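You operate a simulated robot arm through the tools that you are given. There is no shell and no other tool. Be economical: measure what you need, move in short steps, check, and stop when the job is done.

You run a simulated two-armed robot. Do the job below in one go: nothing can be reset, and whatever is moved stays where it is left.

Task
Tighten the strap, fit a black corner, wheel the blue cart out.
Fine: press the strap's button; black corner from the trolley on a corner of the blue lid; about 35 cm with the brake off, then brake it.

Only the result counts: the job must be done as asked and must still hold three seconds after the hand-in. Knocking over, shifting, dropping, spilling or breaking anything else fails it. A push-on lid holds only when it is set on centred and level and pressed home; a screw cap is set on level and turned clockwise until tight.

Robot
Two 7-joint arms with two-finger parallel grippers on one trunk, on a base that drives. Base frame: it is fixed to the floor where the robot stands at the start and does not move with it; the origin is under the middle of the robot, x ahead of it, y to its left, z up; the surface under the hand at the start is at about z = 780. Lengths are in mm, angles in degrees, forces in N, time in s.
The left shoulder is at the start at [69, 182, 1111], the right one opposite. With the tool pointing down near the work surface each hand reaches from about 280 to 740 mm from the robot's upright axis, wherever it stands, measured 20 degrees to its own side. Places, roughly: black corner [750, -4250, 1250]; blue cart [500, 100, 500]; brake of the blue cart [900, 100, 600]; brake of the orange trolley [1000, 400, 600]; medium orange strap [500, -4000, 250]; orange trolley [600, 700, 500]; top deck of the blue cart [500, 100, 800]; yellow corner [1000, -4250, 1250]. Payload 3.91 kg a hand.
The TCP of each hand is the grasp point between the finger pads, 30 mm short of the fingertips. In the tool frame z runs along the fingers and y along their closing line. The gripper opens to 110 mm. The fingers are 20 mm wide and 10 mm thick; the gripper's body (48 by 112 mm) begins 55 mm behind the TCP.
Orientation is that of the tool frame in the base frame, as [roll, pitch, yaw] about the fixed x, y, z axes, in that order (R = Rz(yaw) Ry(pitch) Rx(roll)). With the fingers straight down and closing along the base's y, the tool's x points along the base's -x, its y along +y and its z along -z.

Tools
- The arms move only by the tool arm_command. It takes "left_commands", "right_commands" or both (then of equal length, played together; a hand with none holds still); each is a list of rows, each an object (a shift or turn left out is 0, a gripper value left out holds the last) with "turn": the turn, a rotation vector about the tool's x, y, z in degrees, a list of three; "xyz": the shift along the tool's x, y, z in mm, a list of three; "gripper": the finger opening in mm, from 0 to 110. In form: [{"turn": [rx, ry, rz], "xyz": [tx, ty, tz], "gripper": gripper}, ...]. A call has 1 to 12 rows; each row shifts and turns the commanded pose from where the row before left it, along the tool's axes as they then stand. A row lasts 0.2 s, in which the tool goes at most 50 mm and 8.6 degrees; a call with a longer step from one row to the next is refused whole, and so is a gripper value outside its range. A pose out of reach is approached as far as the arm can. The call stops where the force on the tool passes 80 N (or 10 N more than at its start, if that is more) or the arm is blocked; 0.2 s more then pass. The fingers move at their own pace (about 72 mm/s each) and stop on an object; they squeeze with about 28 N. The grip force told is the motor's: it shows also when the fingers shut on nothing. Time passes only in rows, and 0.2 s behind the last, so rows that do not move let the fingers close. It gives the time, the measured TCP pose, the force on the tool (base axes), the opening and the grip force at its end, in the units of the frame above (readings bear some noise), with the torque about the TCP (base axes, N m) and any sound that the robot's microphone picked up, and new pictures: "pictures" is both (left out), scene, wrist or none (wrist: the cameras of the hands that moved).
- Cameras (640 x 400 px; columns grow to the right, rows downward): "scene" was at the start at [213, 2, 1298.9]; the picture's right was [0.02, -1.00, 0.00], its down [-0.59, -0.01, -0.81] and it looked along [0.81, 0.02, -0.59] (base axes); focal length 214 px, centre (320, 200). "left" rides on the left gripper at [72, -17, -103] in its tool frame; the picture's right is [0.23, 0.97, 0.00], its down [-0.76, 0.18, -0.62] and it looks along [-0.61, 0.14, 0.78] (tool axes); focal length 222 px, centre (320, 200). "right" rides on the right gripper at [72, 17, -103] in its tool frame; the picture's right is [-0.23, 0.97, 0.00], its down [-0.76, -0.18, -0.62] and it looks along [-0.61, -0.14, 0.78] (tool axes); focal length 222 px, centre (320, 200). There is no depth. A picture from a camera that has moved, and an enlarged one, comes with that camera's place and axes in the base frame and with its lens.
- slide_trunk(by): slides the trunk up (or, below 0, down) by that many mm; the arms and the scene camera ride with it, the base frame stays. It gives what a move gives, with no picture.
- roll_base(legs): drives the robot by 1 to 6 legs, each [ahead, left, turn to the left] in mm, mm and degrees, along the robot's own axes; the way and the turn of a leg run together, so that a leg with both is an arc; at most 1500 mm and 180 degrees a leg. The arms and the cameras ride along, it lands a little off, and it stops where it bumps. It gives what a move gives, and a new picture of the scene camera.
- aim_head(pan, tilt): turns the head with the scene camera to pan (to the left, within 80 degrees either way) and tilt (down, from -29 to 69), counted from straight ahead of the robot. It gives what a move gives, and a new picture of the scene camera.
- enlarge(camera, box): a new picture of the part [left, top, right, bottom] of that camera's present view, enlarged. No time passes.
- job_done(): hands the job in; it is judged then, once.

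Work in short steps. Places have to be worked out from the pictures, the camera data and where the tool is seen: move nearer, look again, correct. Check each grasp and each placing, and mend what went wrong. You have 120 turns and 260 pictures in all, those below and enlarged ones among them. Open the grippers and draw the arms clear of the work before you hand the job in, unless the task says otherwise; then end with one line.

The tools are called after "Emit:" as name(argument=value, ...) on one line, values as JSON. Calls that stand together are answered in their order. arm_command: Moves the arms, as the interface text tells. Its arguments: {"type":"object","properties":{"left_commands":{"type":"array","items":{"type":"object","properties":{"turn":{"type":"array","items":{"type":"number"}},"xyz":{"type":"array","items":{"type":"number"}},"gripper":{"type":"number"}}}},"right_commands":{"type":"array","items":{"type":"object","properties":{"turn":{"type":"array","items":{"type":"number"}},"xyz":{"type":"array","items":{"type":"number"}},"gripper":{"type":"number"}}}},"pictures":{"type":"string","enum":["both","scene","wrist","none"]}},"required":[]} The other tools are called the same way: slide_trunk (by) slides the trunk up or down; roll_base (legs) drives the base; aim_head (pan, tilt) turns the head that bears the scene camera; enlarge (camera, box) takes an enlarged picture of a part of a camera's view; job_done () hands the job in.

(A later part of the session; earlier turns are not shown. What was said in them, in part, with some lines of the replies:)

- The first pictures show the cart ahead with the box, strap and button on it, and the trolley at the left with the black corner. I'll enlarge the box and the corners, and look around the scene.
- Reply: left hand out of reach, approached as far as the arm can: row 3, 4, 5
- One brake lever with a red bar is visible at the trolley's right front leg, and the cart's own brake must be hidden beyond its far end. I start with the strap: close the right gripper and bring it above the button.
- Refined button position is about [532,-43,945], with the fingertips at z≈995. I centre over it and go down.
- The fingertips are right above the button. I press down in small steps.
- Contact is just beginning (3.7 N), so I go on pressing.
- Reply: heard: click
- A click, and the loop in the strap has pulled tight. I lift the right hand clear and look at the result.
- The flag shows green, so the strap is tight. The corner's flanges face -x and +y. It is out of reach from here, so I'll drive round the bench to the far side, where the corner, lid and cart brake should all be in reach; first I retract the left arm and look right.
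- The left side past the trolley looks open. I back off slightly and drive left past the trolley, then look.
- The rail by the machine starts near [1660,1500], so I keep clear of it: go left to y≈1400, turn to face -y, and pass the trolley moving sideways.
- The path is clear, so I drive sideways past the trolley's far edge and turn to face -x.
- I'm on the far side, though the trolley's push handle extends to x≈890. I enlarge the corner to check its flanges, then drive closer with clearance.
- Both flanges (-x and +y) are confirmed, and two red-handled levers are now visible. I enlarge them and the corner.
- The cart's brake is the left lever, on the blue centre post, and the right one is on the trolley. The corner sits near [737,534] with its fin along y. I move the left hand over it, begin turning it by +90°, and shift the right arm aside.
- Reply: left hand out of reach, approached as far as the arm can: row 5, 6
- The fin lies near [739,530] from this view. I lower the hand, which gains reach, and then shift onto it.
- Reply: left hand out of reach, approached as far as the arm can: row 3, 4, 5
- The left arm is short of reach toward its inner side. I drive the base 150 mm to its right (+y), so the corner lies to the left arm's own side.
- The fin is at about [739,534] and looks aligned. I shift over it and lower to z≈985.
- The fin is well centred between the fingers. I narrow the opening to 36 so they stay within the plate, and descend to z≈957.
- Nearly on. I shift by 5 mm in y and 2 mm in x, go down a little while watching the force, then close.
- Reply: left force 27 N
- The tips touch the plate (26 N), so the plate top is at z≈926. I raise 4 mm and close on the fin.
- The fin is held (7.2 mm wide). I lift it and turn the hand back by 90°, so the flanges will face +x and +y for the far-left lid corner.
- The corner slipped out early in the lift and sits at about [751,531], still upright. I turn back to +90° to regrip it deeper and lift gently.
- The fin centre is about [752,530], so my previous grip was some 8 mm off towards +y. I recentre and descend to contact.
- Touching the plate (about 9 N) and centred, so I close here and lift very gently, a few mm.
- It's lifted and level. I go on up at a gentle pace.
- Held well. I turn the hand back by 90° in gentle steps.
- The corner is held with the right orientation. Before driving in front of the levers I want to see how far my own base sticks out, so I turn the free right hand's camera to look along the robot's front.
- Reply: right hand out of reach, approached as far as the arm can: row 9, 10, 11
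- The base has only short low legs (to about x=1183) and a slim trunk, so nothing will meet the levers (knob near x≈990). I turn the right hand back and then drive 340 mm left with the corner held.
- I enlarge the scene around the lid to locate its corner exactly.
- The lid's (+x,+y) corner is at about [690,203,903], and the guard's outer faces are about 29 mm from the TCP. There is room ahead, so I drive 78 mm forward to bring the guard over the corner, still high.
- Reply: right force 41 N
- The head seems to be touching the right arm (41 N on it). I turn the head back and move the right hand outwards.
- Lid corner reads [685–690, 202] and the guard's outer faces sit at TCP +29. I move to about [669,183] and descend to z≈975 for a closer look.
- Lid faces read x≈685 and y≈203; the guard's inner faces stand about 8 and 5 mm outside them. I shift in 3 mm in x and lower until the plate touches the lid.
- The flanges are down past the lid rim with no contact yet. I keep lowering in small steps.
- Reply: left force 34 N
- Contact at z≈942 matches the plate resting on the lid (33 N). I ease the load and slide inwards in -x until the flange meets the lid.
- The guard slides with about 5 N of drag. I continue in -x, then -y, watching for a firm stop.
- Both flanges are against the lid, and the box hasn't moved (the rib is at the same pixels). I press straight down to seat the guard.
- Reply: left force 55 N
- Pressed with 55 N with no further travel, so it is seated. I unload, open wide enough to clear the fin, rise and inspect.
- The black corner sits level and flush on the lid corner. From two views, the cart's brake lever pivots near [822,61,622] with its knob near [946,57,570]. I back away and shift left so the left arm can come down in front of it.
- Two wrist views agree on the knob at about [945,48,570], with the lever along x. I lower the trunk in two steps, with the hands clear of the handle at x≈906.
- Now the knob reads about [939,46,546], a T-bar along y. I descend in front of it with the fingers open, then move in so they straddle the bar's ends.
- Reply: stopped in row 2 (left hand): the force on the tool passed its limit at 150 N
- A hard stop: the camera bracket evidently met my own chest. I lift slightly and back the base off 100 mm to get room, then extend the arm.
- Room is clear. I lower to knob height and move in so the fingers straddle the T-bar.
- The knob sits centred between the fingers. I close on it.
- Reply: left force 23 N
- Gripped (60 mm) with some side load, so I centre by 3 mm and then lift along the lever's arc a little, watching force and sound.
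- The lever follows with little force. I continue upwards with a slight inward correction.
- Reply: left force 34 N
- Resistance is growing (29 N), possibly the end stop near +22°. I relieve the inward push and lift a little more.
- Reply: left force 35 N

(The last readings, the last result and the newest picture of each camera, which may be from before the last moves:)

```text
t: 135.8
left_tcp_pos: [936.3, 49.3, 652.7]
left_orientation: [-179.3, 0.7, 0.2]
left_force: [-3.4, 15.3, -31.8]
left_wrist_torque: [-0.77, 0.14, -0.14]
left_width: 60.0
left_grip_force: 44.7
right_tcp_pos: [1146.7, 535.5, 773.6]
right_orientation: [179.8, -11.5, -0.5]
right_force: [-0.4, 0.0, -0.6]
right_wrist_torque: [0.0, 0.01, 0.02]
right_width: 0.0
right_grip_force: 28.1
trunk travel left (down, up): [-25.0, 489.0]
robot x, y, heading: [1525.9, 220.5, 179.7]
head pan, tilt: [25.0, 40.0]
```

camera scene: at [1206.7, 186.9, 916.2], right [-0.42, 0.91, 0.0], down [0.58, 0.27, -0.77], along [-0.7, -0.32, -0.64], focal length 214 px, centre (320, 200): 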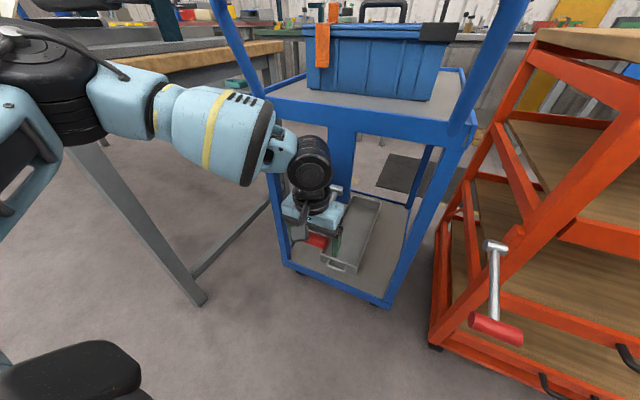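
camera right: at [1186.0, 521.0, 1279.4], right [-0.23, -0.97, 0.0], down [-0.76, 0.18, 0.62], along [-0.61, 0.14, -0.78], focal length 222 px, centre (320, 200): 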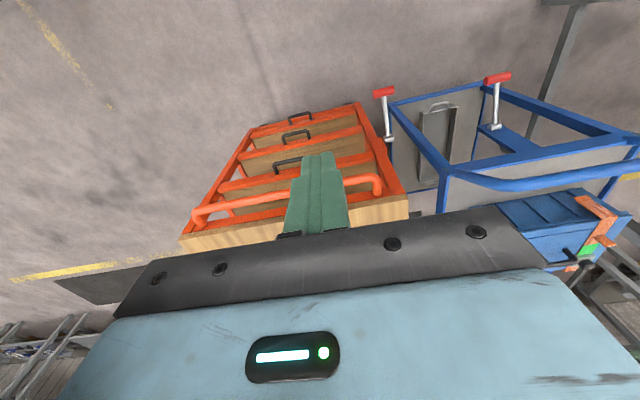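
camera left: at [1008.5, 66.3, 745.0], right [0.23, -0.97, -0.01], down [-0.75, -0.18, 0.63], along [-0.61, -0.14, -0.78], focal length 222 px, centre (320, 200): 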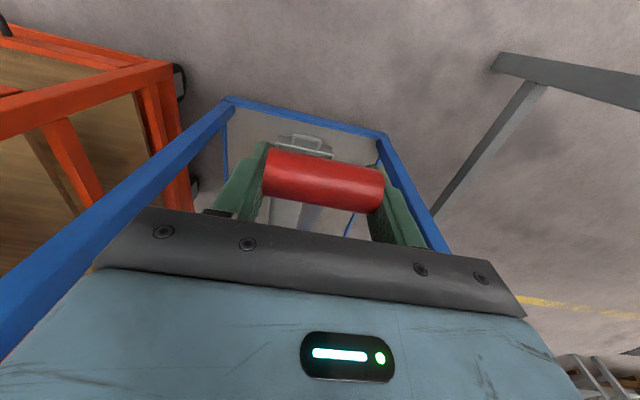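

Emit:
arm_command(left_commands=[{"xyz": [-1, 0, -4]}, {"xyz": [-2, 0, -4]}], pictures="wrist")

Emit:
enlarge(camera="scene", box=[260, 140, 400, 270])

```text
t: 136.4
left_tcp_pos: [934.4, 50.8, 661.9]
left_orientation: [-179.5, 0.6, 0.4]
left_force: [11.2, 11.5, -30.1]
left_wrist_torque: [-0.9, -0.1, -0.13]
left_width: 60.0
left_grip_force: 44.5
right_tcp_pos: [1148.4, 535.5, 772.8]
right_orientation: [179.6, -11.5, -0.3]
right_force: [-0.2, -0.7, 0.6]
right_wrist_torque: [-0.01, -0.04, 0.03]
right_width: 0.1
right_grip_force: 27.5
trunk travel left (down, up): [-25.0, 489.0]
robot x, y, heading: [1525.9, 225.2, 179.9]
head pan, tilt: [25.0, 40.0]
camera left: at [1007.2, 66.3, 763.1], right [0.23, -0.97, -0.01], down [-0.76, -0.19, 0.63], along [-0.61, -0.14, -0.78], focal length 222 px, centre (320, 200)
```

left: 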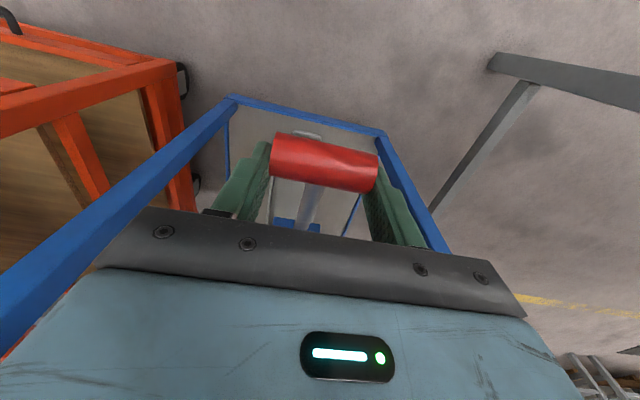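

```text
3.08 times, centred on (330, 205) of scene
camera zoom: at [1205.9, 187.1, 915.9], right [-0.42, 0.91, 0.0], down [0.58, 0.27, -0.77], along [-0.69, -0.32, -0.64], focal length 660 px, centre (289, 185)
```

zoom: 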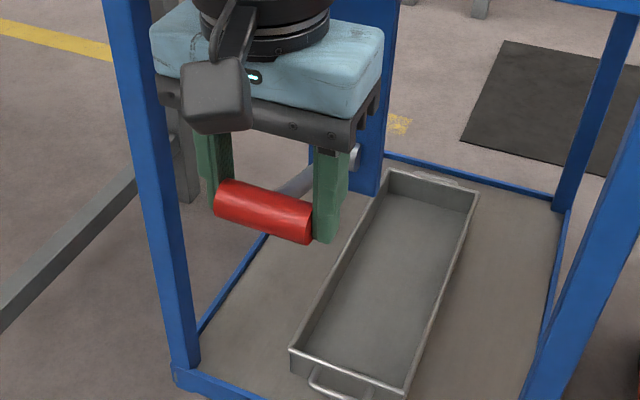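

The knob now slips in the grip, so the lever is at its upper stop. I open and watch whether it stays up.

Emit:
arm_command(left_commands=[{"gripper": 100}, {}, {}, {}, {}], pictures="both")

Emit:
enlarge(camera="scene", box=[260, 140, 400, 270])

```text
t: 137.6
left_tcp_pos: [933.1, 51.3, 662.7]
left_orientation: [-179.2, 0.9, 0.4]
left_force: [0.1, 0.8, 0.1]
left_wrist_torque: [0.01, 0.05, -0.02]
left_width: 100.1
left_grip_force: 0.1
right_tcp_pos: [1149.5, 535.1, 772.8]
right_orientation: [179.8, -11.3, -0.4]
right_force: [0.2, -0.9, -0.7]
right_wrist_torque: [-0.02, 0.0, -0.02]
right_width: 0.0
right_grip_force: 28.0
trunk travel left (down, up): [-25.0, 489.0]
robot x, y, heading: [1522.3, 222.7, 179.8]
head pan, tilt: [25.0, 40.0]
camera scene: at [1206.8, 187.0, 916.3], right [-0.42, 0.91, 0.0], down [0.58, 0.27, -0.77], along [-0.7, -0.32, -0.64], focal length 214 px, centre (320, 200)
camera left: at [1007.2, 66.3, 764.6], right [0.23, -0.97, -0.01], down [-0.75, -0.19, 0.63], along [-0.62, -0.14, -0.77], focal length 222 px, centre (320, 200)
```

scene: 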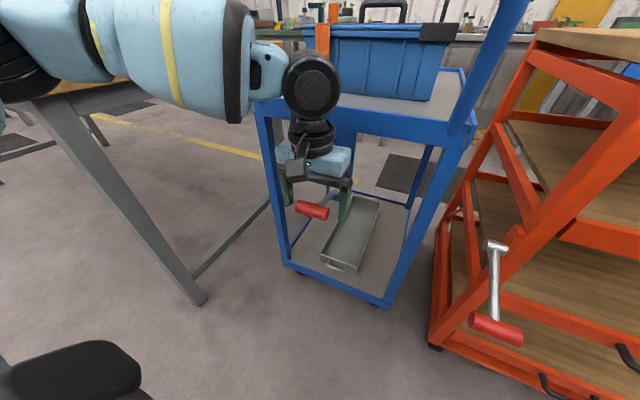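
left: 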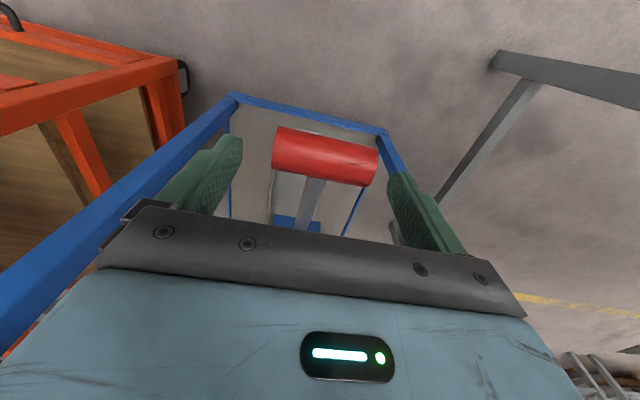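

```text
3.08 times, centred on (330, 205) of scene
camera zoom: at [1206.8, 187.0, 916.3], right [-0.42, 0.91, 0.0], down [0.58, 0.27, -0.77], along [-0.7, -0.32, -0.64], focal length 660 px, centre (289, 185)
```

zoom: 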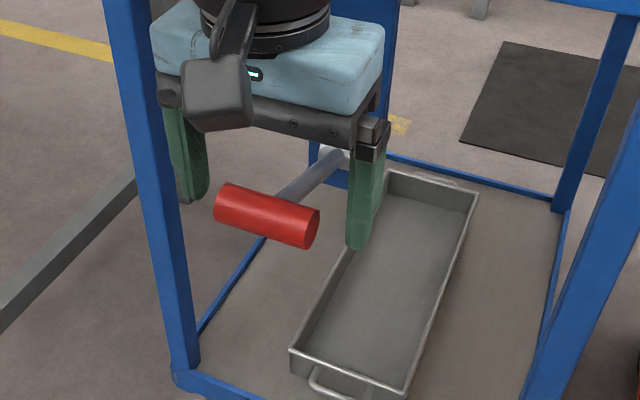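

It stays up, so the brake is off. I withdraw the hand towards me, then raise the trunk to handle height.

Emit:
arm_command(left_commands=[{"xyz": [25, 0, 0]}, {"xyz": [35, 0, 0]}, {"xyz": [40, 0, 0]}], pictures="none")

Emit:
slide_trunk(by=350)

Emit:
aim_head(pan=15, tilt=40)

Emit:
enlarge(camera="left", box=[0, 0, 640, 400])

```text
t: 138.4
left_tcp_pos: [1034.6, 50.5, 662.5]
left_orientation: [-179.3, 0.9, 0.4]
left_force: [0.0, -0.4, 0.1]
left_wrist_torque: [-0.01, -0.04, -0.05]
left_width: 100.1
left_grip_force: 0.1
right_tcp_pos: [1149.0, 535.5, 773.7]
right_orientation: [179.8, -11.3, -0.3]
right_force: [-0.3, -0.4, 0.2]
right_wrist_torque: [-0.02, 0.01, 0.01]
right_width: 0.0
right_grip_force: 27.7
trunk travel left (down, up): [-25.0, 489.0]
robot x, y, heading: [1527.0, 220.2, 179.9]
head pan, tilt: [25.0, 40.0]
```

```text
t: 141.8
left_tcp_pos: [1032.8, 49.2, 1010.7]
left_orientation: [-179.3, 0.9, 0.3]
left_force: [-0.3, -0.5, -0.1]
left_wrist_torque: [-0.01, -0.02, -0.04]
left_width: 99.6
left_grip_force: 0.1
right_tcp_pos: [1148.9, 534.5, 1123.3]
right_orientation: [179.8, -11.4, -0.4]
right_force: [-0.1, 1.2, -0.1]
right_wrist_torque: [0.03, -0.01, -0.04]
right_width: 0.0
right_grip_force: 28.0
trunk travel left (down, up): [-375.0, 139.0]
robot x, y, heading: [1528.3, 222.7, 179.6]
head pan, tilt: [25.0, 40.0]
```

```text
t: 142.5
left_tcp_pos: [1033.9, 50.7, 1012.6]
left_orientation: [-179.3, 1.0, 0.4]
left_force: [0.8, 0.3, 0.7]
left_wrist_torque: [0.01, 0.04, -0.02]
left_width: 100.0
left_grip_force: 0.1
right_tcp_pos: [1149.1, 534.3, 1122.7]
right_orientation: [179.7, -11.2, -0.4]
right_force: [-0.1, -0.4, -0.1]
right_wrist_torque: [0.0, 0.0, -0.02]
right_width: 0.1
right_grip_force: 28.1
trunk travel left (down, up): [-375.0, 139.0]
robot x, y, heading: [1523.0, 222.6, 179.7]
head pan, tilt: [15.0, 40.0]
camera scene: at [1320.6, 200.4, 1292.9], right [-0.26, 0.97, 0.0], down [0.62, 0.16, -0.77], along [-0.74, -0.2, -0.64], focal length 214 px, centre (320, 200)
```

scene: 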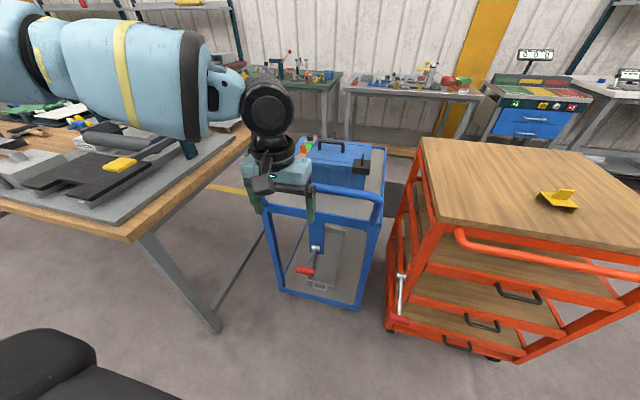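

```text
1.00 times, centred on (320, 200) of left (not enlarged: the box is as wide or as high as the picture)
camera zoom: at [1107.1, 66.1, 1113.1], right [0.23, -0.97, -0.01], down [-0.75, -0.19, 0.63], along [-0.62, -0.14, -0.77], focal length 222 px, centre (320, 200)
```

zoom: 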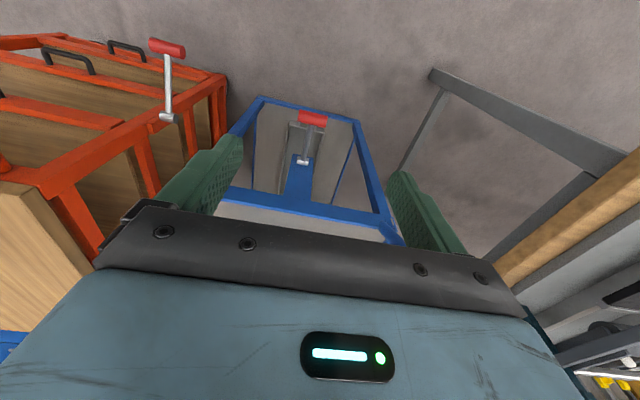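

The bar seems to be near x≈880, z≈957, with the cart's centreline at y≈50. I raise the hand, turn it 90° so the fingers close along x, and drive forward a bit.

Emit:
arm_command(left_commands=[{"xyz": [0, 0, -30]}, {"xyz": [0, 0, -25], "turn": [0, 0, -8.2]}, {"turn": [0, 0, -8.2]}, {"turn": [0, 0, -8.2]}, {"turn": [0, 0, -8.2]}, {"turn": [0, 0, -8.2]}, {"turn": [0, 0, -8.2]}, {"turn": [0, 0, -8.2]}, {"turn": [0, 0, -8.2]}, {"turn": [0, 0, -8.2]}, {"turn": [0, 0, -8.2]}, {"turn": [0, 0, -8.2]}], pictures="none")

Emit:
roll_base(legs=[[110, 0, 0]])

Emit:
enlarge(camera="left", box=[0, 0, 640, 400])

```text
t: 145.1
left_tcp_pos: [1034.4, 49.2, 1067.2]
left_orientation: [-179.0, -0.8, 90.6]
left_force: [0.2, 0.4, 1.0]
left_wrist_torque: [-0.03, -0.01, -0.02]
left_width: 100.2
left_grip_force: 0.1
right_tcp_pos: [1149.2, 534.2, 1123.4]
right_orientation: [179.8, -11.3, -0.5]
right_force: [-0.2, 0.1, 0.1]
right_wrist_torque: [0.04, 0.01, 0.01]
right_width: 0.0
right_grip_force: 28.2
trunk travel left (down, up): [-375.0, 139.0]
robot x, y, heading: [1527.0, 218.6, 179.6]
head pan, tilt: [15.0, 40.0]
```

```text
t: 146.3
left_tcp_pos: [926.8, 49.7, 1066.1]
left_orientation: [-179.1, -0.7, 90.5]
left_force: [-0.5, 0.8, 0.4]
left_wrist_torque: [-0.03, -0.01, 0.05]
left_width: 100.1
left_grip_force: 0.1
right_tcp_pos: [1040.2, 534.7, 1124.9]
right_orientation: [179.7, -11.4, -0.4]
right_force: [0.9, -0.6, -0.9]
right_wrist_torque: [0.0, 0.03, -0.01]
right_width: 0.2
right_grip_force: 28.2
trunk travel left (down, up): [-375.0, 139.0]
robot x, y, heading: [1417.5, 222.1, 179.8]
head pan, tilt: [15.0, 40.0]
camera scene: at [1212.2, 200.9, 1292.9], right [-0.26, 0.97, 0.0], down [0.62, 0.16, -0.77], along [-0.74, -0.2, -0.64], focal length 214 px, centre (320, 200)
```

scene: 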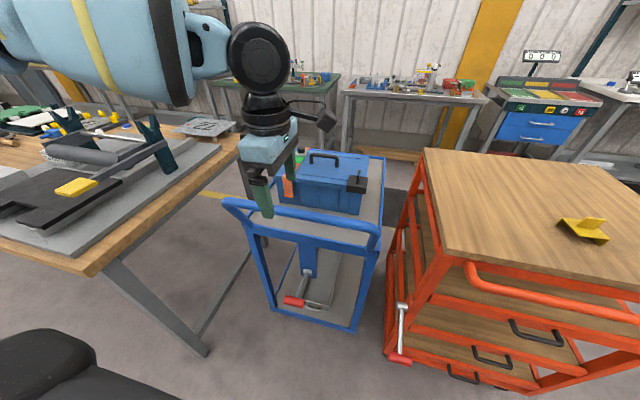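

```text
1.00 times, centred on (320, 200) of left (not enlarged: the box is as wide or as high as the picture)
camera zoom: at [909.7, 120.9, 1170.3], right [0.97, 0.24, -0.01], down [0.19, -0.77, 0.61], along [0.13, -0.6, -0.79], focal length 222 px, centre (320, 200)
```

zoom: 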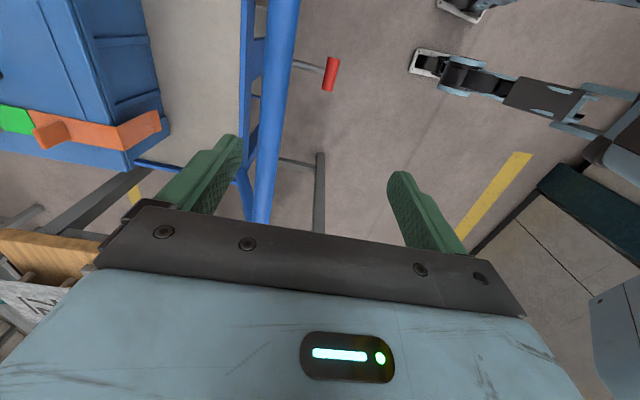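

The bar is at x≈877, z≈957. I move over it and descend so it lies between the fingers.

Emit:
arm_command(left_commands=[{"xyz": [0, -25, 0]}, {"xyz": [0, -25, 10]}, {"xyz": [0, 0, 30]}, {"xyz": [0, 0, 30]}, {"xyz": [0, 0, 20]}], pictures="both")

Emit:
enlarge(camera="scene", box=[210, 130, 350, 250])

```text
t: 147.5
left_tcp_pos: [874.7, 49.5, 977.9]
left_orientation: [-179.1, -0.6, 90.7]
left_force: [-0.4, 0.6, 0.4]
left_wrist_torque: [-0.01, -0.03, 0.01]
left_width: 100.0
left_grip_force: 0.0
right_tcp_pos: [1041.0, 536.0, 1122.3]
right_orientation: [179.8, -11.3, -0.4]
right_force: [-0.1, 0.2, -0.2]
right_wrist_torque: [-0.02, -0.04, 0.0]
right_width: 0.0
right_grip_force: 27.9
trunk travel left (down, up): [-375.0, 139.0]
robot x, y, heading: [1416.2, 219.8, 179.9]
head pan, tilt: [15.0, 40.0]
camera scene: at [1212.5, 200.9, 1293.0], right [-0.25, 0.97, 0.0], down [0.62, 0.16, -0.77], along [-0.74, -0.2, -0.64], focal length 214 px, centre (320, 200)
camera left: at [857.7, 119.7, 1081.4], right [0.97, 0.24, -0.01], down [0.2, -0.77, 0.61], along [0.13, -0.6, -0.79], focal length 222 px, centre (320, 200)
```

scene: 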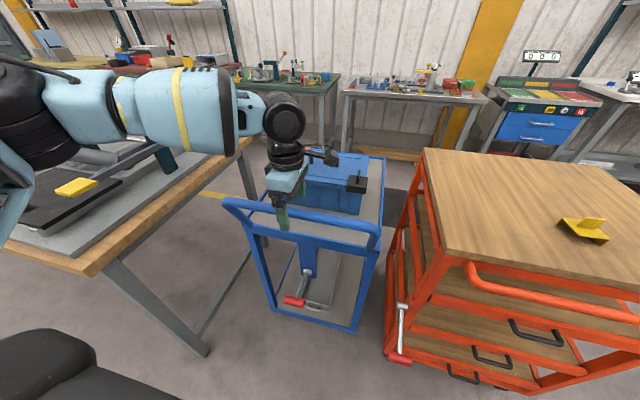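
left: 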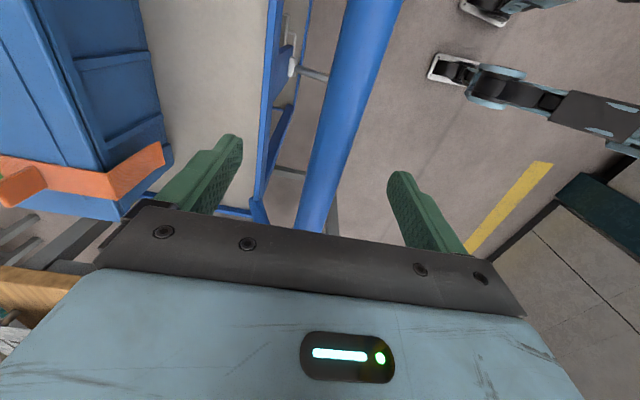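

```text
3.33 times, centred on (280, 190) of scene
camera zoom: at [1212.5, 200.9, 1293.0], right [-0.25, 0.97, 0.0], down [0.62, 0.16, -0.77], along [-0.74, -0.2, -0.64], focal length 715 px, centre (453, 233)
```

zoom: 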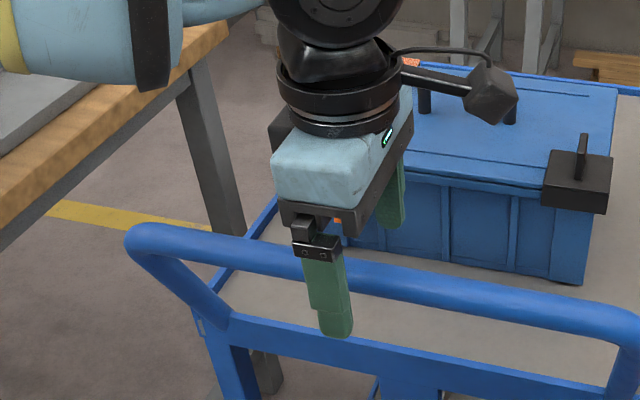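

The bar runs centrally between the fingers. I lower 20 mm more and close on it.

Emit:
arm_command(left_commands=[{"xyz": [0, 0, 15]}, {"xyz": [0, 0, 5], "gripper": 15}, {}, {}, {}], pictures="wrist")

```text
t: 148.7
left_tcp_pos: [877.3, 50.4, 957.8]
left_orientation: [-179.3, -0.6, 90.4]
left_force: [21.9, -0.5, -2.5]
left_wrist_torque: [0.06, -0.37, -0.49]
left_width: 23.8
left_grip_force: 45.4
right_tcp_pos: [1044.8, 535.0, 1124.1]
right_orientation: [179.8, -11.2, -0.4]
right_force: [-0.1, -0.4, -0.5]
right_wrist_torque: [0.0, -0.01, 0.01]
right_width: 0.0
right_grip_force: 28.1
trunk travel left (down, up): [-375.0, 139.0]
robot x, y, heading: [1416.8, 219.8, 179.8]
head pan, tilt: [15.0, 40.0]
camera left: at [861.0, 120.8, 1060.6], right [0.97, 0.23, -0.01], down [0.19, -0.77, 0.61], along [0.14, -0.6, -0.79], focal length 222 px, centre (320, 200)
```

left: 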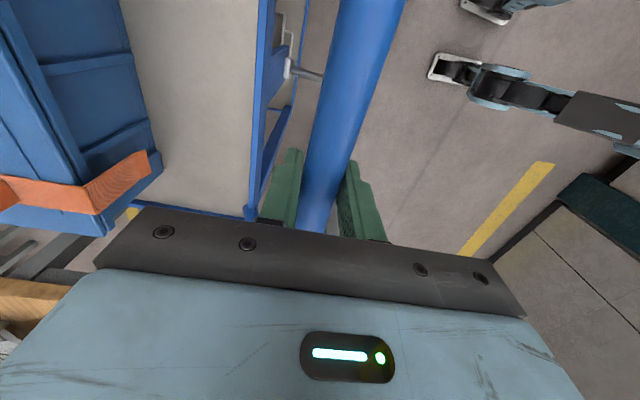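

The bar is gripped (24 mm). I test-pull by driving back 60 mm.

Emit:
roll_base(legs=[[-60, 0, 0]])

```text
t: 149.7
left_tcp_pos: [924.3, 50.4, 957.3]
left_orientation: [-178.5, -0.8, 90.8]
left_force: [-18.1, 4.9, -5.2]
left_wrist_torque: [0.06, 0.63, -0.74]
left_width: 23.7
left_grip_force: 44.8
right_tcp_pos: [1093.1, 535.9, 1120.8]
right_orientation: [179.6, -11.6, -0.3]
right_force: [-0.9, 0.3, -1.4]
right_wrist_torque: [-0.04, -0.04, 0.02]
right_width: 0.0
right_grip_force: 27.7
trunk travel left (down, up): [-375.0, 139.0]
robot x, y, heading: [1473.8, 221.2, 180.0]
head pan, tilt: [15.0, 40.0]
camera scene: at [1264.3, 201.7, 1291.8], right [-0.25, 0.97, 0.0], down [0.63, 0.16, -0.76], along [-0.74, -0.2, -0.65], focal length 214 px, centre (320, 200)
```

scene: 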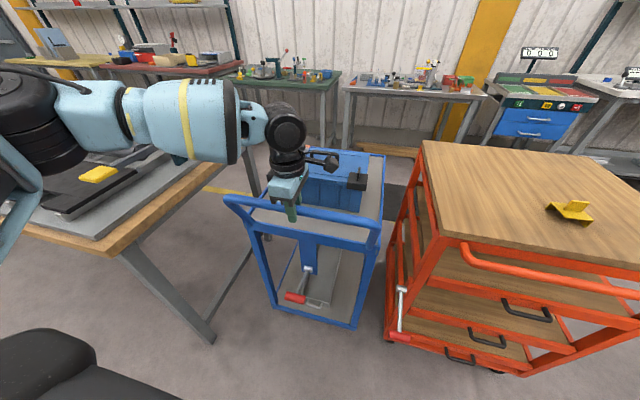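

The cart rolls freely (hand moved 47 mm with 18 N). I pull on for about 300 mm more.

Emit:
roll_base(legs=[[-150, 0, 0], [-148, 0, 0]])

Emit:
arm_command(left_commands=[{}, {}], pictures="none")

```text
t: 152.0
left_tcp_pos: [1217.6, 48.6, 958.4]
left_orientation: [-178.2, -0.8, 90.5]
left_force: [-7.2, 2.5, -27.4]
left_wrist_torque: [-0.63, 0.11, -0.58]
left_width: 24.0
left_grip_force: 45.7
right_tcp_pos: [1391.1, 536.0, 1122.0]
right_orientation: [179.7, -11.5, -0.6]
right_force: [-0.5, -0.3, -0.2]
right_wrist_torque: [0.03, 0.0, 0.01]
right_width: 0.0
right_grip_force: 28.1
trunk travel left (down, up): [-375.0, 139.0]
robot x, y, heading: [1771.5, 220.5, 179.6]
head pan, tilt: [15.0, 40.0]
camera scene: at [1561.3, 200.0, 1292.3], right [-0.25, 0.97, 0.0], down [0.62, 0.16, -0.76], along [-0.74, -0.19, -0.65], focal length 214 px, centre (320, 200)
```

scene: 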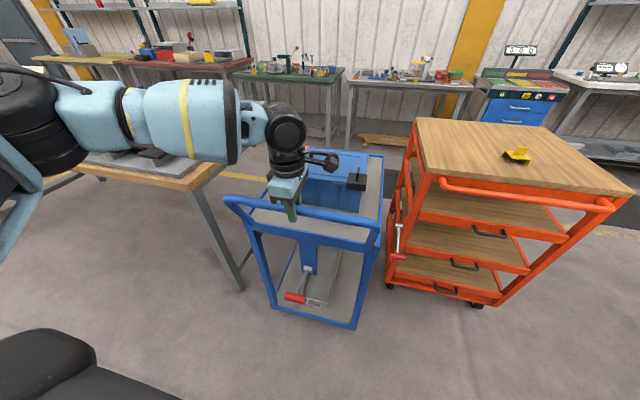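

```text
t: 152.6
left_tcp_pos: [1220.3, 48.6, 958.5]
left_orientation: [-178.4, -0.7, 90.4]
left_force: [4.4, 0.4, -14.9]
left_wrist_torque: [0.36, -0.05, -0.46]
left_width: 23.9
left_grip_force: 45.0
right_tcp_pos: [1395.4, 535.1, 1124.1]
right_orientation: [179.8, -11.3, -0.6]
right_force: [0.0, 0.5, 0.2]
right_wrist_torque: [-0.02, 0.02, 0.03]
right_width: 0.2
right_grip_force: 28.1
trunk travel left (down, up): [-375.0, 139.0]
robot x, y, heading: [1773.0, 220.4, 179.2]
head pan, tilt: [15.0, 40.0]
```

The cart has moved about 343 mm. I release the bar, rise and turn the hand back.

Emit:
arm_command(left_commands=[{"gripper": 100}, {}, {}, {"xyz": [0, 0, -20]}, {"xyz": [0, 0, -40]}, {"xyz": [0, 0, -50]}], pictures="none")

Emit:
roll_base(legs=[[-110, 0, 0]])

Emit:
arm_command(left_commands=[{"turn": [0, 0, 8.2], "xyz": [0, 15, 0]}, {"turn": [0, 0, 8.2]}, {"turn": [0, 0, 8.2]}, {"turn": [0, 0, 8.2]}, {"turn": [0, 0, 8.2]}, {"turn": [0, 0, 8.2]}, {"turn": [0, 0, 8.2]}, {"turn": [0, 0, 8.2]}, {"turn": [0, 0, 8.2]}, {"turn": [0, 0, 8.2]}, {"turn": [0, 0, 8.2]}, {"xyz": [35, 0, 0]}], pictures="wrist")

```text
t: 154.0
left_tcp_pos: [1222.7, 47.2, 1069.9]
left_orientation: [-178.0, -0.9, 90.4]
left_force: [1.1, 0.6, 0.6]
left_wrist_torque: [0.01, -0.02, 0.0]
left_width: 99.7
left_grip_force: 0.1
right_tcp_pos: [1395.0, 536.0, 1123.7]
right_orientation: [179.8, -11.4, -0.6]
right_force: [0.3, 0.6, 0.3]
right_wrist_torque: [-0.05, 0.02, -0.01]
right_width: 0.0
right_grip_force: 27.8
trunk travel left (down, up): [-375.0, 139.0]
robot x, y, heading: [1770.0, 220.4, 179.6]
head pan, tilt: [15.0, 40.0]
```

```text
t: 155.2
left_tcp_pos: [1329.5, 46.8, 1070.1]
left_orientation: [-178.2, -0.7, 90.5]
left_force: [0.5, -0.3, -0.1]
left_wrist_torque: [0.0, -0.02, -0.02]
left_width: 99.8
left_grip_force: 0.1
right_tcp_pos: [1503.1, 534.7, 1123.5]
right_orientation: [179.9, -11.4, -0.7]
right_force: [0.6, 0.4, 1.0]
right_wrist_torque: [-0.01, 0.03, 0.02]
right_width: 0.1
right_grip_force: 28.1
trunk travel left (down, up): [-375.0, 139.0]
robot x, y, heading: [1875.8, 218.9, 179.6]
head pan, tilt: [15.0, 40.0]
camera scene: at [1672.7, 199.0, 1292.9], right [-0.25, 0.97, 0.0], down [0.62, 0.16, -0.77], along [-0.74, -0.19, -0.64], focal length 214 px, centre (320, 200)
```

scene: 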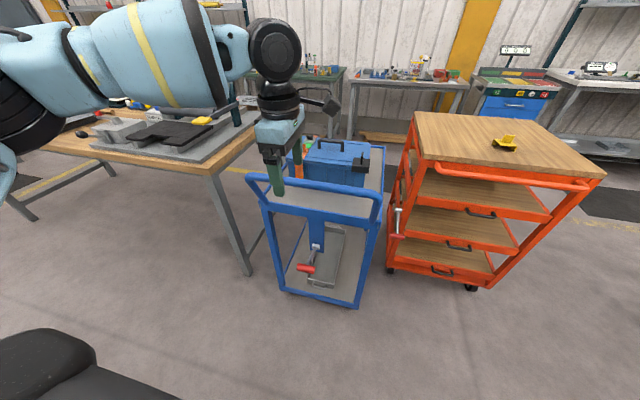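

```text
t: 157.8
left_tcp_pos: [1380.4, 46.7, 1070.0]
left_orientation: [-179.2, 2.0, 0.2]
left_force: [-0.9, -0.2, -1.5]
left_wrist_torque: [-0.01, 0.02, 0.03]
left_width: 100.3
left_grip_force: 0.1
right_tcp_pos: [1503.7, 534.4, 1122.9]
right_orientation: [179.8, -11.3, -0.7]
right_force: [-0.1, -0.6, 0.5]
right_wrist_torque: [0.01, 0.02, 0.04]
right_width: 0.1
right_grip_force: 28.3
trunk travel left (down, up): [-375.0, 139.0]
robot x, y, heading: [1877.4, 218.2, 179.4]
head pan, tilt: [15.0, 40.0]
camera left: at [1455.9, 62.0, 1170.3], right [0.23, -0.97, -0.02], down [-0.74, -0.19, 0.65], along [-0.63, -0.13, -0.76], focal length 222 px, centre (320, 200)
```

left: 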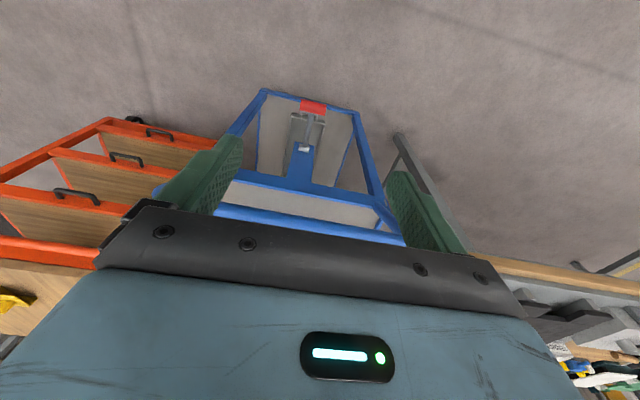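

The cart sits straight. I lower the trunk again to operate the lever.

Emit:
slide_trunk(by=-350)

Emit:
aim_head(pan=25, tilt=40)

Emit:
arm_command(left_commands=[{"xyz": [0, 0, 35], "turn": [0, 0, 0]}, {"xyz": [0, 0, 35]}, {"xyz": [0, 0, 10]}], pictures="both")

```text
t: 161.2
left_tcp_pos: [1378.7, 45.6, 718.5]
left_orientation: [-179.3, 2.1, 0.3]
left_force: [-0.2, 0.3, -0.1]
left_wrist_torque: [0.02, 0.01, 0.01]
left_width: 100.0
left_grip_force: 0.1
right_tcp_pos: [1502.6, 534.5, 773.5]
right_orientation: [179.8, -11.4, -0.7]
right_force: [-0.2, 0.0, -0.2]
right_wrist_torque: [-0.01, -0.02, 0.0]
right_width: 0.0
right_grip_force: 28.1
trunk travel left (down, up): [-25.0, 489.0]
robot x, y, heading: [1872.9, 219.3, 179.6]
head pan, tilt: [15.0, 40.0]
```

```text
t: 161.9
left_tcp_pos: [1379.5, 46.7, 717.4]
left_orientation: [-179.1, 1.9, 0.3]
left_force: [0.1, 0.2, 0.2]
left_wrist_torque: [0.01, -0.02, 0.0]
left_width: 99.9
left_grip_force: 0.1
right_tcp_pos: [1502.7, 534.4, 772.8]
right_orientation: [179.8, -11.4, -0.7]
right_force: [-0.6, 0.0, 0.6]
right_wrist_torque: [-0.02, 0.02, 0.04]
right_width: 0.2
right_grip_force: 28.3
trunk travel left (down, up): [-25.0, 489.0]
robot x, y, heading: [1875.2, 219.9, 179.4]
head pan, tilt: [25.0, 40.0]
camera scene: at [1558.6, 186.3, 916.3], right [-0.41, 0.91, 0.0], down [0.59, 0.27, -0.77], along [-0.7, -0.32, -0.64], focal length 214 px, centre (320, 200)
```

scene: 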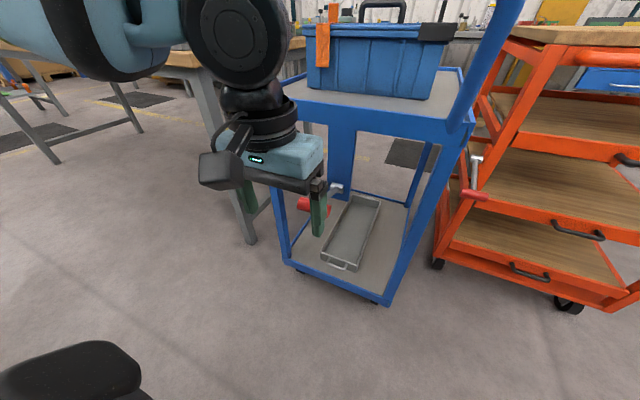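

```text
t: 162.7
left_tcp_pos: [1378.1, 47.6, 637.6]
left_orientation: [-179.1, 2.0, 0.4]
left_force: [-0.2, -0.3, 0.2]
left_wrist_torque: [0.01, -0.01, -0.02]
left_width: 100.1
left_grip_force: 0.0
right_tcp_pos: [1502.9, 535.0, 773.4]
right_orientation: [179.8, -11.5, -0.7]
right_force: [-1.4, 0.6, 0.2]
right_wrist_torque: [0.01, 0.03, 0.0]
right_width: 0.2
right_grip_force: 27.5
trunk travel left (down, up): [-25.0, 489.0]
robot x, y, heading: [1878.7, 222.5, 179.5]
head pan, tilt: [25.0, 40.0]
camera scene: at [1558.6, 186.2, 916.3], right [-0.41, 0.91, 0.0], down [0.59, 0.27, -0.77], along [-0.7, -0.32, -0.64], focal length 214 px, centre (320, 200)
camera left: at [1453.1, 63.4, 737.9], right [0.23, -0.97, -0.02], down [-0.74, -0.19, 0.65], along [-0.63, -0.13, -0.76], focal length 222 px, centre (320, 200)
```

scene: 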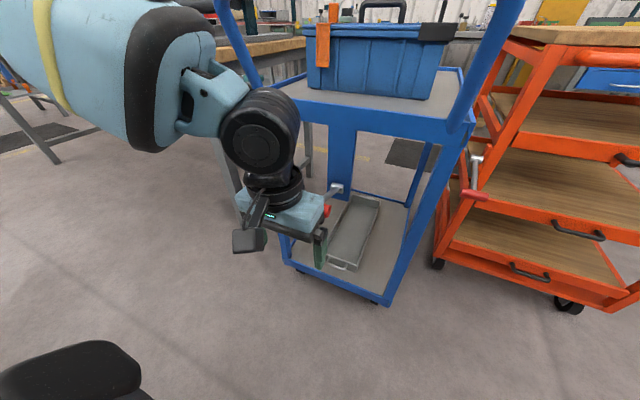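
left: 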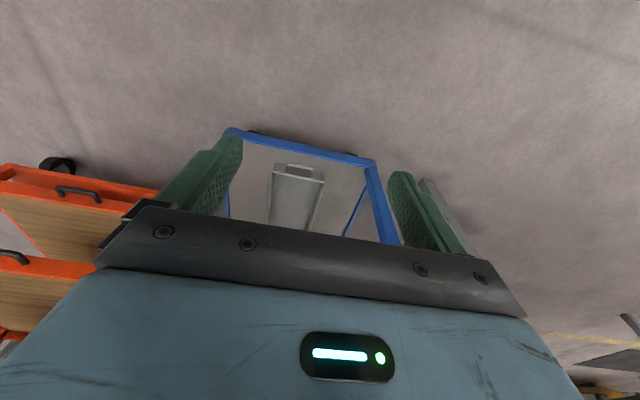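

Aligned with the knob in y. I move in 95 mm so that the fingers straddle the T-bar.

Emit:
arm_command(left_commands=[{"xyz": [-25, 0, 0]}, {"xyz": [-25, 0, 0]}, {"xyz": [-25, 0, 0]}, {"xyz": [-20, 0, 0]}], pictures="wrist")

Emit:
enlarge(camera="scene", box=[260, 140, 400, 270])

```text
t: 163.7
left_tcp_pos: [1279.9, 47.7, 642.9]
left_orientation: [-179.2, 1.9, 0.4]
left_force: [0.0, -0.1, 0.3]
left_wrist_torque: [-0.01, 0.01, 0.02]
left_width: 99.8
left_grip_force: 0.1
right_tcp_pos: [1504.1, 534.7, 772.3]
right_orientation: [179.8, -11.4, -0.7]
right_force: [0.1, 1.6, 0.3]
right_wrist_torque: [0.03, -0.01, -0.01]
right_width: 0.2
right_grip_force: 28.1
trunk travel left (down, up): [-25.0, 489.0]
robot x, y, heading: [1876.4, 219.3, 179.3]
head pan, tilt: [25.0, 40.0]
camera left: at [1355.8, 63.5, 743.9], right [0.23, -0.97, -0.02], down [-0.74, -0.19, 0.65], along [-0.63, -0.13, -0.76], focal length 222 px, centre (320, 200)
```

left: 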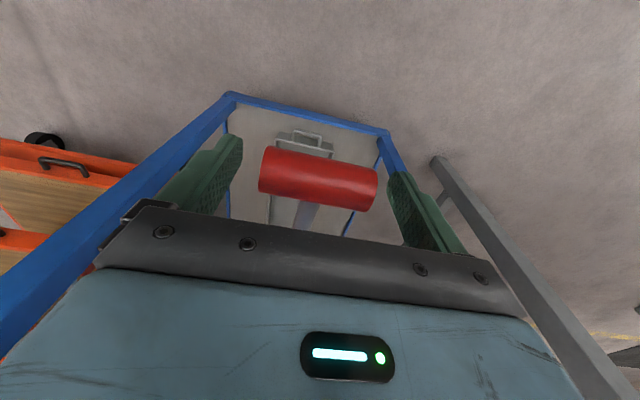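

```text
3.08 times, centred on (330, 205) of scene
camera zoom: at [1558.5, 186.2, 916.2], right [-0.41, 0.91, 0.0], down [0.59, 0.27, -0.77], along [-0.7, -0.32, -0.64], focal length 660 px, centre (289, 185)
```

zoom: 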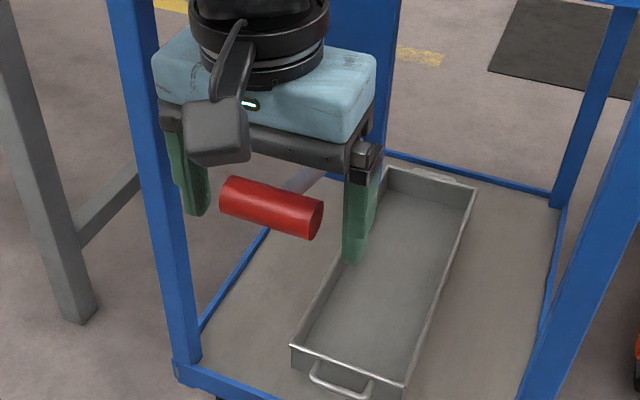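

The knob is between the fingers. I close on it and push down along the arc.

Emit:
arm_command(left_commands=[{"xyz": [0, -1, 5], "gripper": 20}, {}, {}, {}, {"xyz": [2, 0, 9]}, {"xyz": [2, 0, 9]}, {"xyz": [1, 0, 9]}, {"xyz": [1, 0, 8]}], pictures="none")

Emit:
arm_command(left_commands=[{"xyz": [0, 0, 8]}, {"xyz": [-1, 0, 8]}, {"xyz": [-2, 0, 8]}, {"xyz": [-2, 0, 8]}, {"xyz": [-3, 0, 8]}], pictures="wrist")

Emit:
enlarge(camera="scene", box=[260, 160, 400, 290])

```text
t: 165.5
left_tcp_pos: [1287.0, 50.6, 601.3]
left_orientation: [-179.0, 2.0, 0.3]
left_force: [2.9, 12.0, 9.4]
left_wrist_torque: [-0.32, 1.27, -0.36]
left_width: 60.1
left_grip_force: 45.0
right_tcp_pos: [1504.6, 534.9, 773.2]
right_orientation: [179.7, -11.3, -0.8]
right_force: [-0.2, 0.8, -0.5]
right_wrist_torque: [0.02, -0.01, -0.01]
right_width: 0.0
right_grip_force: 28.1
trunk travel left (down, up): [-25.0, 489.0]
robot x, y, heading: [1877.6, 222.1, 179.3]
head pan, tilt: [25.0, 40.0]
```

```text
t: 166.7
left_tcp_pos: [1280.8, 50.5, 562.0]
left_orientation: [-179.3, 1.7, 0.1]
left_force: [24.7, 17.3, 0.6]
left_wrist_torque: [-0.04, 1.29, -0.29]
left_width: 59.8
left_grip_force: 44.6
right_tcp_pos: [1504.2, 535.1, 772.9]
right_orientation: [179.7, -11.4, -0.9]
right_force: [-0.2, 0.4, 0.4]
right_wrist_torque: [0.0, 0.01, 0.04]
right_width: 0.0
right_grip_force: 27.9
trunk travel left (down, up): [-25.0, 489.0]
robot x, y, heading: [1873.6, 216.8, 179.2]
head pan, tilt: [25.0, 40.0]
camera left: at [1355.8, 65.9, 661.7], right [0.23, -0.97, -0.02], down [-0.74, -0.19, 0.64], along [-0.63, -0.13, -0.77], focal length 222 px, centre (320, 200)
```

left: 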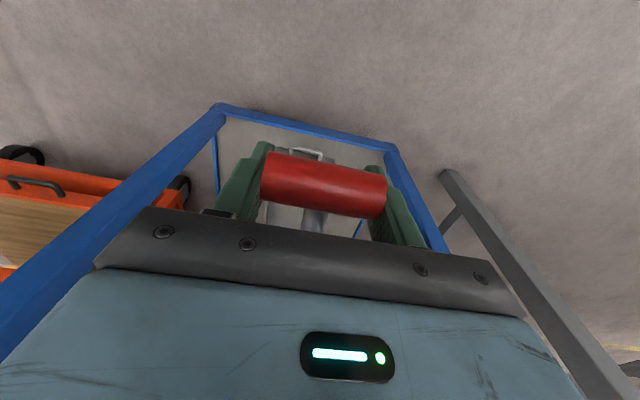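

```text
3.08 times, centred on (330, 225) of scene
camera zoom: at [1560.2, 187.5, 916.8], right [-0.41, 0.91, 0.0], down [0.58, 0.26, -0.77], along [-0.7, -0.32, -0.64], focal length 660 px, centre (289, 123)
```

zoom: 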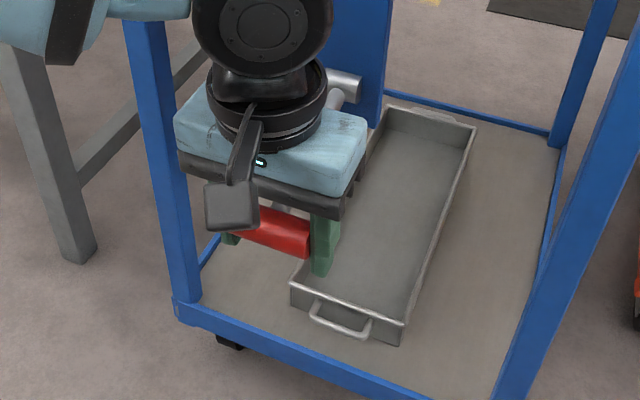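

Going well, with a bit too much inward force. I relieve x by 3 mm and press further down to the stop.

Emit:
arm_command(left_commands=[{"xyz": [3, 0, 5]}, {"xyz": [-1, 0, 6]}, {"xyz": [-1, 0, 6]}, {"xyz": [-1, 0, 5]}], pictures="none")

```text
t: 167.7
left_tcp_pos: [1274.9, 51.0, 543.0]
left_orientation: [-179.1, 2.5, 0.4]
left_force: [7.2, 10.0, 32.8]
left_wrist_torque: [-1.15, -0.04, -0.05]
left_width: 60.3
left_grip_force: 45.0
right_tcp_pos: [1503.5, 536.0, 774.4]
right_orientation: [179.7, -11.3, -0.6]
right_force: [0.1, 0.3, 0.4]
right_wrist_torque: [-0.04, -0.01, 0.0]
right_width: 0.2
right_grip_force: 28.2
trunk travel left (down, up): [-25.0, 489.0]
robot x, y, heading: [1878.4, 217.1, 179.6]
head pan, tilt: [25.0, 40.0]
```

Resistance of 33 N at z≈543 shows the lower stop. I press a little more to be sure, then open and check.

Emit:
arm_command(left_commands=[{"xyz": [0, 0, 4]}, {"xyz": [0, 0, -6]}, {"gripper": 100}, {}, {}], pictures="wrist")

Emit:
arm_command(left_commands=[{"xyz": [25, 0, 0]}, {"xyz": [35, 0, 0]}, {"xyz": [40, 0, 0]}], pictures="scene")

Emit:
enlarge(camera="scene", box=[240, 150, 500, 300])

```text
t: 168.9
left_tcp_pos: [1276.1, 48.6, 541.9]
left_orientation: [-179.2, 1.9, 0.3]
left_force: [0.3, 0.2, 0.5]
left_wrist_torque: [0.0, -0.02, -0.01]
left_width: 99.8
left_grip_force: 0.0
right_tcp_pos: [1503.1, 534.6, 774.0]
right_orientation: [179.8, -11.4, -0.7]
right_force: [1.4, -0.4, 0.0]
right_wrist_torque: [0.02, 0.02, 0.01]
right_width: 0.0
right_grip_force: 28.0
trunk travel left (down, up): [-25.0, 489.0]
robot x, y, heading: [1877.4, 220.2, 179.5]
head pan, tilt: [25.0, 40.0]
camera left: at [1351.6, 64.4, 642.1], right [0.23, -0.97, -0.02], down [-0.74, -0.19, 0.65], along [-0.63, -0.13, -0.76], focal length 222 px, centre (320, 200)
```

left: 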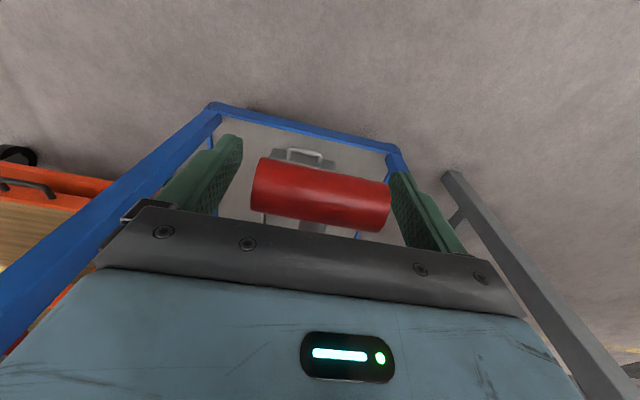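

```text
t: 169.7
left_tcp_pos: [1376.2, 48.1, 539.0]
left_orientation: [-179.2, 2.0, 0.3]
left_force: [0.0, -0.7, -0.8]
left_wrist_torque: [-0.02, 0.03, 0.04]
left_width: 99.9
left_grip_force: 0.1
right_tcp_pos: [1503.5, 534.2, 772.5]
right_orientation: [179.8, -11.4, -0.7]
right_force: [0.0, 0.5, -0.3]
right_wrist_torque: [0.0, 0.0, -0.01]
right_width: 0.0
right_grip_force: 28.1
trunk travel left (down, up): [-25.0, 489.0]
robot x, y, heading: [1878.6, 218.9, 179.2]
head pan, tilt: [25.0, 40.0]
camera scene: at [1558.8, 186.2, 916.3], right [-0.41, 0.91, 0.0], down [0.59, 0.27, -0.77], along [-0.7, -0.32, -0.64], focal length 214 px, centre (320, 200)
```

scene: 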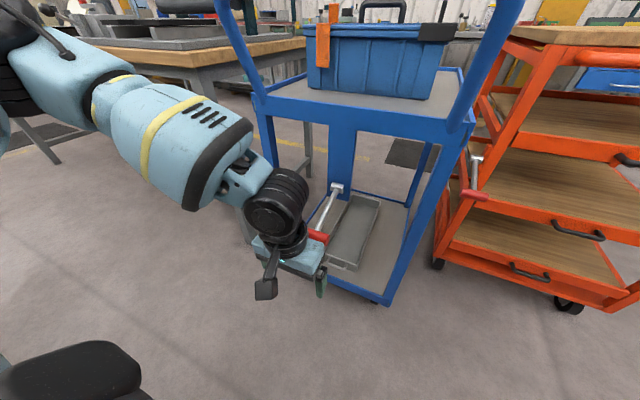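

```text
2.46 times, centred on (370, 225) of scene
camera zoom: at [1558.8, 186.2, 916.3], right [-0.41, 0.91, 0.0], down [0.59, 0.27, -0.77], along [-0.7, -0.32, -0.64], focal length 528 px, centre (197, 138)
```

zoom: 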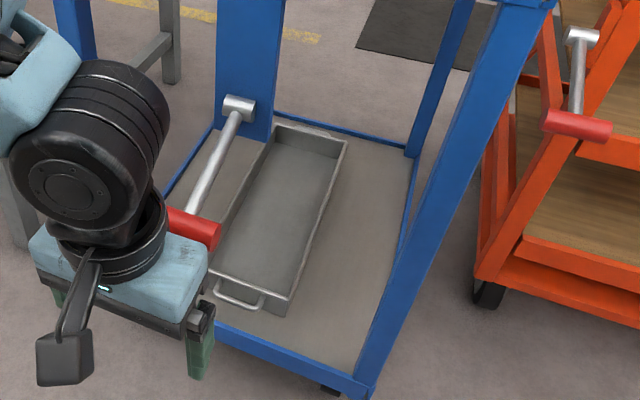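

The lever is down at its original braked angle, like the trolley's. I raise the hand and trunk to draw clear and take a last look at everything.

Emit:
arm_command(left_commands=[{"xyz": [5, 0, -40]}, {"xyz": [5, 0, -40]}, {"xyz": [0, 0, -40]}], pictures="none")

Emit:
slide_trunk(by=350)

Emit:
roll_base(legs=[[-120, 0, 0]])

Emit:
aim_head(pan=12, tilt=30)

Emit:
enlarge(camera="scene", box=[200, 100, 440, 260])

```text
t: 170.5
left_tcp_pos: [1391.4, 49.4, 657.2]
left_orientation: [-179.2, 1.9, 0.3]
left_force: [-0.9, -0.1, 0.6]
left_wrist_torque: [0.01, 0.0, -0.03]
left_width: 100.1
left_grip_force: 0.1
right_tcp_pos: [1503.2, 534.4, 772.8]
right_orientation: [179.8, -11.5, -0.7]
right_force: [-0.4, 0.1, -0.2]
right_wrist_torque: [-0.01, -0.02, 0.03]
right_width: 0.0
right_grip_force: 27.7
trunk travel left (down, up): [-25.0, 489.0]
robot x, y, heading: [1873.5, 219.1, 179.3]
head pan, tilt: [25.0, 40.0]
```

```text
t: 174.0
left_tcp_pos: [1391.5, 48.1, 1007.7]
left_orientation: [-179.2, 1.9, 0.4]
left_force: [0.2, -0.1, -0.5]
left_wrist_torque: [0.0, -0.03, 0.03]
left_width: 99.9
left_grip_force: 0.0
right_tcp_pos: [1502.0, 533.4, 1122.3]
right_orientation: [179.8, -11.4, -0.7]
right_force: [-1.0, 0.6, -0.2]
right_wrist_torque: [0.01, 0.04, -0.03]
right_width: 0.0
right_grip_force: 28.2
trunk travel left (down, up): [-375.0, 139.0]
robot x, y, heading: [1878.1, 219.7, 179.3]
head pan, tilt: [25.0, 40.0]
```

```text
t: 175.2
left_tcp_pos: [1509.5, 45.8, 1007.8]
left_orientation: [-179.3, 1.8, 0.3]
left_force: [0.6, 0.4, -0.4]
left_wrist_torque: [0.0, 0.02, -0.01]
left_width: 99.8
left_grip_force: 0.0
right_tcp_pos: [1621.1, 531.6, 1122.9]
right_orientation: [179.8, -11.4, -0.7]
right_force: [-0.2, 0.5, 0.3]
right_wrist_torque: [-0.02, 0.0, 0.04]
right_width: 0.0
right_grip_force: 28.0
trunk travel left (down, up): [-375.0, 139.0]
robot x, y, heading: [1994.1, 216.4, 179.7]
head pan, tilt: [25.0, 40.0]
camera scene: at [1796.3, 183.8, 1293.0], right [-0.41, 0.91, 0.0], down [0.58, 0.27, -0.77], along [-0.7, -0.32, -0.64], focal length 214 px, centre (320, 200)
```

scene: 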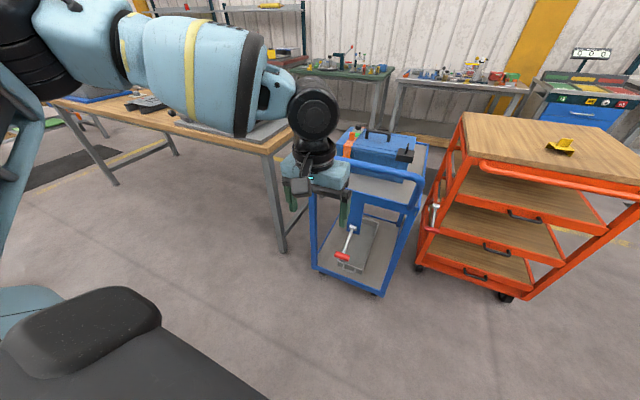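

```text
t: 175.9
left_tcp_pos: [1509.2, 46.3, 1008.3]
left_orientation: [-179.1, 2.0, 0.4]
left_force: [0.1, -0.5, -0.5]
left_wrist_torque: [-0.02, 0.0, -0.01]
left_width: 100.0
left_grip_force: 0.0
right_tcp_pos: [1621.6, 531.7, 1122.6]
right_orientation: [179.8, -11.4, -0.8]
right_force: [-0.3, 0.7, -0.7]
right_wrist_torque: [-0.02, 0.01, 0.02]
right_width: 0.0
right_grip_force: 27.7
trunk travel left (down, up): [-375.0, 139.0]
robot x, y, heading: [1996.1, 217.8, 179.4]
head pan, tilt: [12.0, 30.0]
camera scene: at [1784.6, 200.9, 1308.2], right [-0.2, 0.98, 0.0], down [0.49, 0.1, -0.87], along [-0.85, -0.17, -0.5], focal length 214 px, centre (320, 200)
```

scene: 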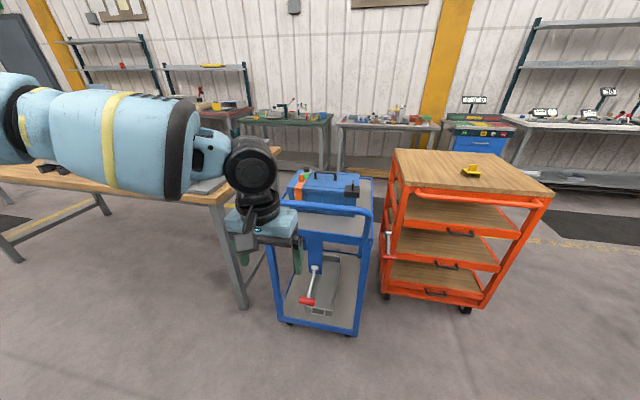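

```text
2.50 times, centred on (320, 180) of scene
camera zoom: at [1784.6, 200.9, 1308.2], right [-0.2, 0.98, 0.0], down [0.49, 0.1, -0.87], along [-0.85, -0.17, -0.5], focal length 536 px, centre (320, 250)
```

zoom: 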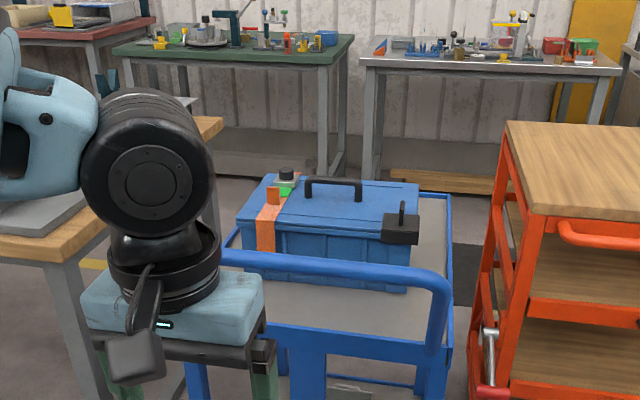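

Strap flag green, corner seated, cart pulled out and braked. I open the right gripper too and then hand in.

Emit:
arm_command(right_commands=[{"gripper": 100}, {}, {}, {}], pictures="none")

Emit:
job_done()

```text
t: 176.9
left_tcp_pos: [1509.5, 46.5, 1006.7]
left_orientation: [-179.2, 2.0, 0.4]
left_force: [0.0, 0.4, -0.8]
left_wrist_torque: [0.01, 0.01, 0.02]
left_width: 100.1
left_grip_force: 0.0
right_tcp_pos: [1622.7, 532.2, 1124.1]
right_orientation: [179.8, -11.4, -0.7]
right_force: [-0.3, 0.3, 0.2]
right_wrist_torque: [0.0, -0.02, 0.03]
right_width: 99.9
right_grip_force: 0.0
trunk travel left (down, up): [-375.0, 139.0]
robot x, y, heading: [2000.1, 218.8, 179.7]
head pan, tilt: [12.0, 30.0]
```

```text
The job is handed in.
```

The strap is tight (click heard, green flag showing), the black corner is pressed onto the blue lid, and the blue cart is about 34 cm out by its handle (+x) with its brake lever back down; on the first grip the corner slipped and slid about 1 cm on the trolley before I picked it up again.
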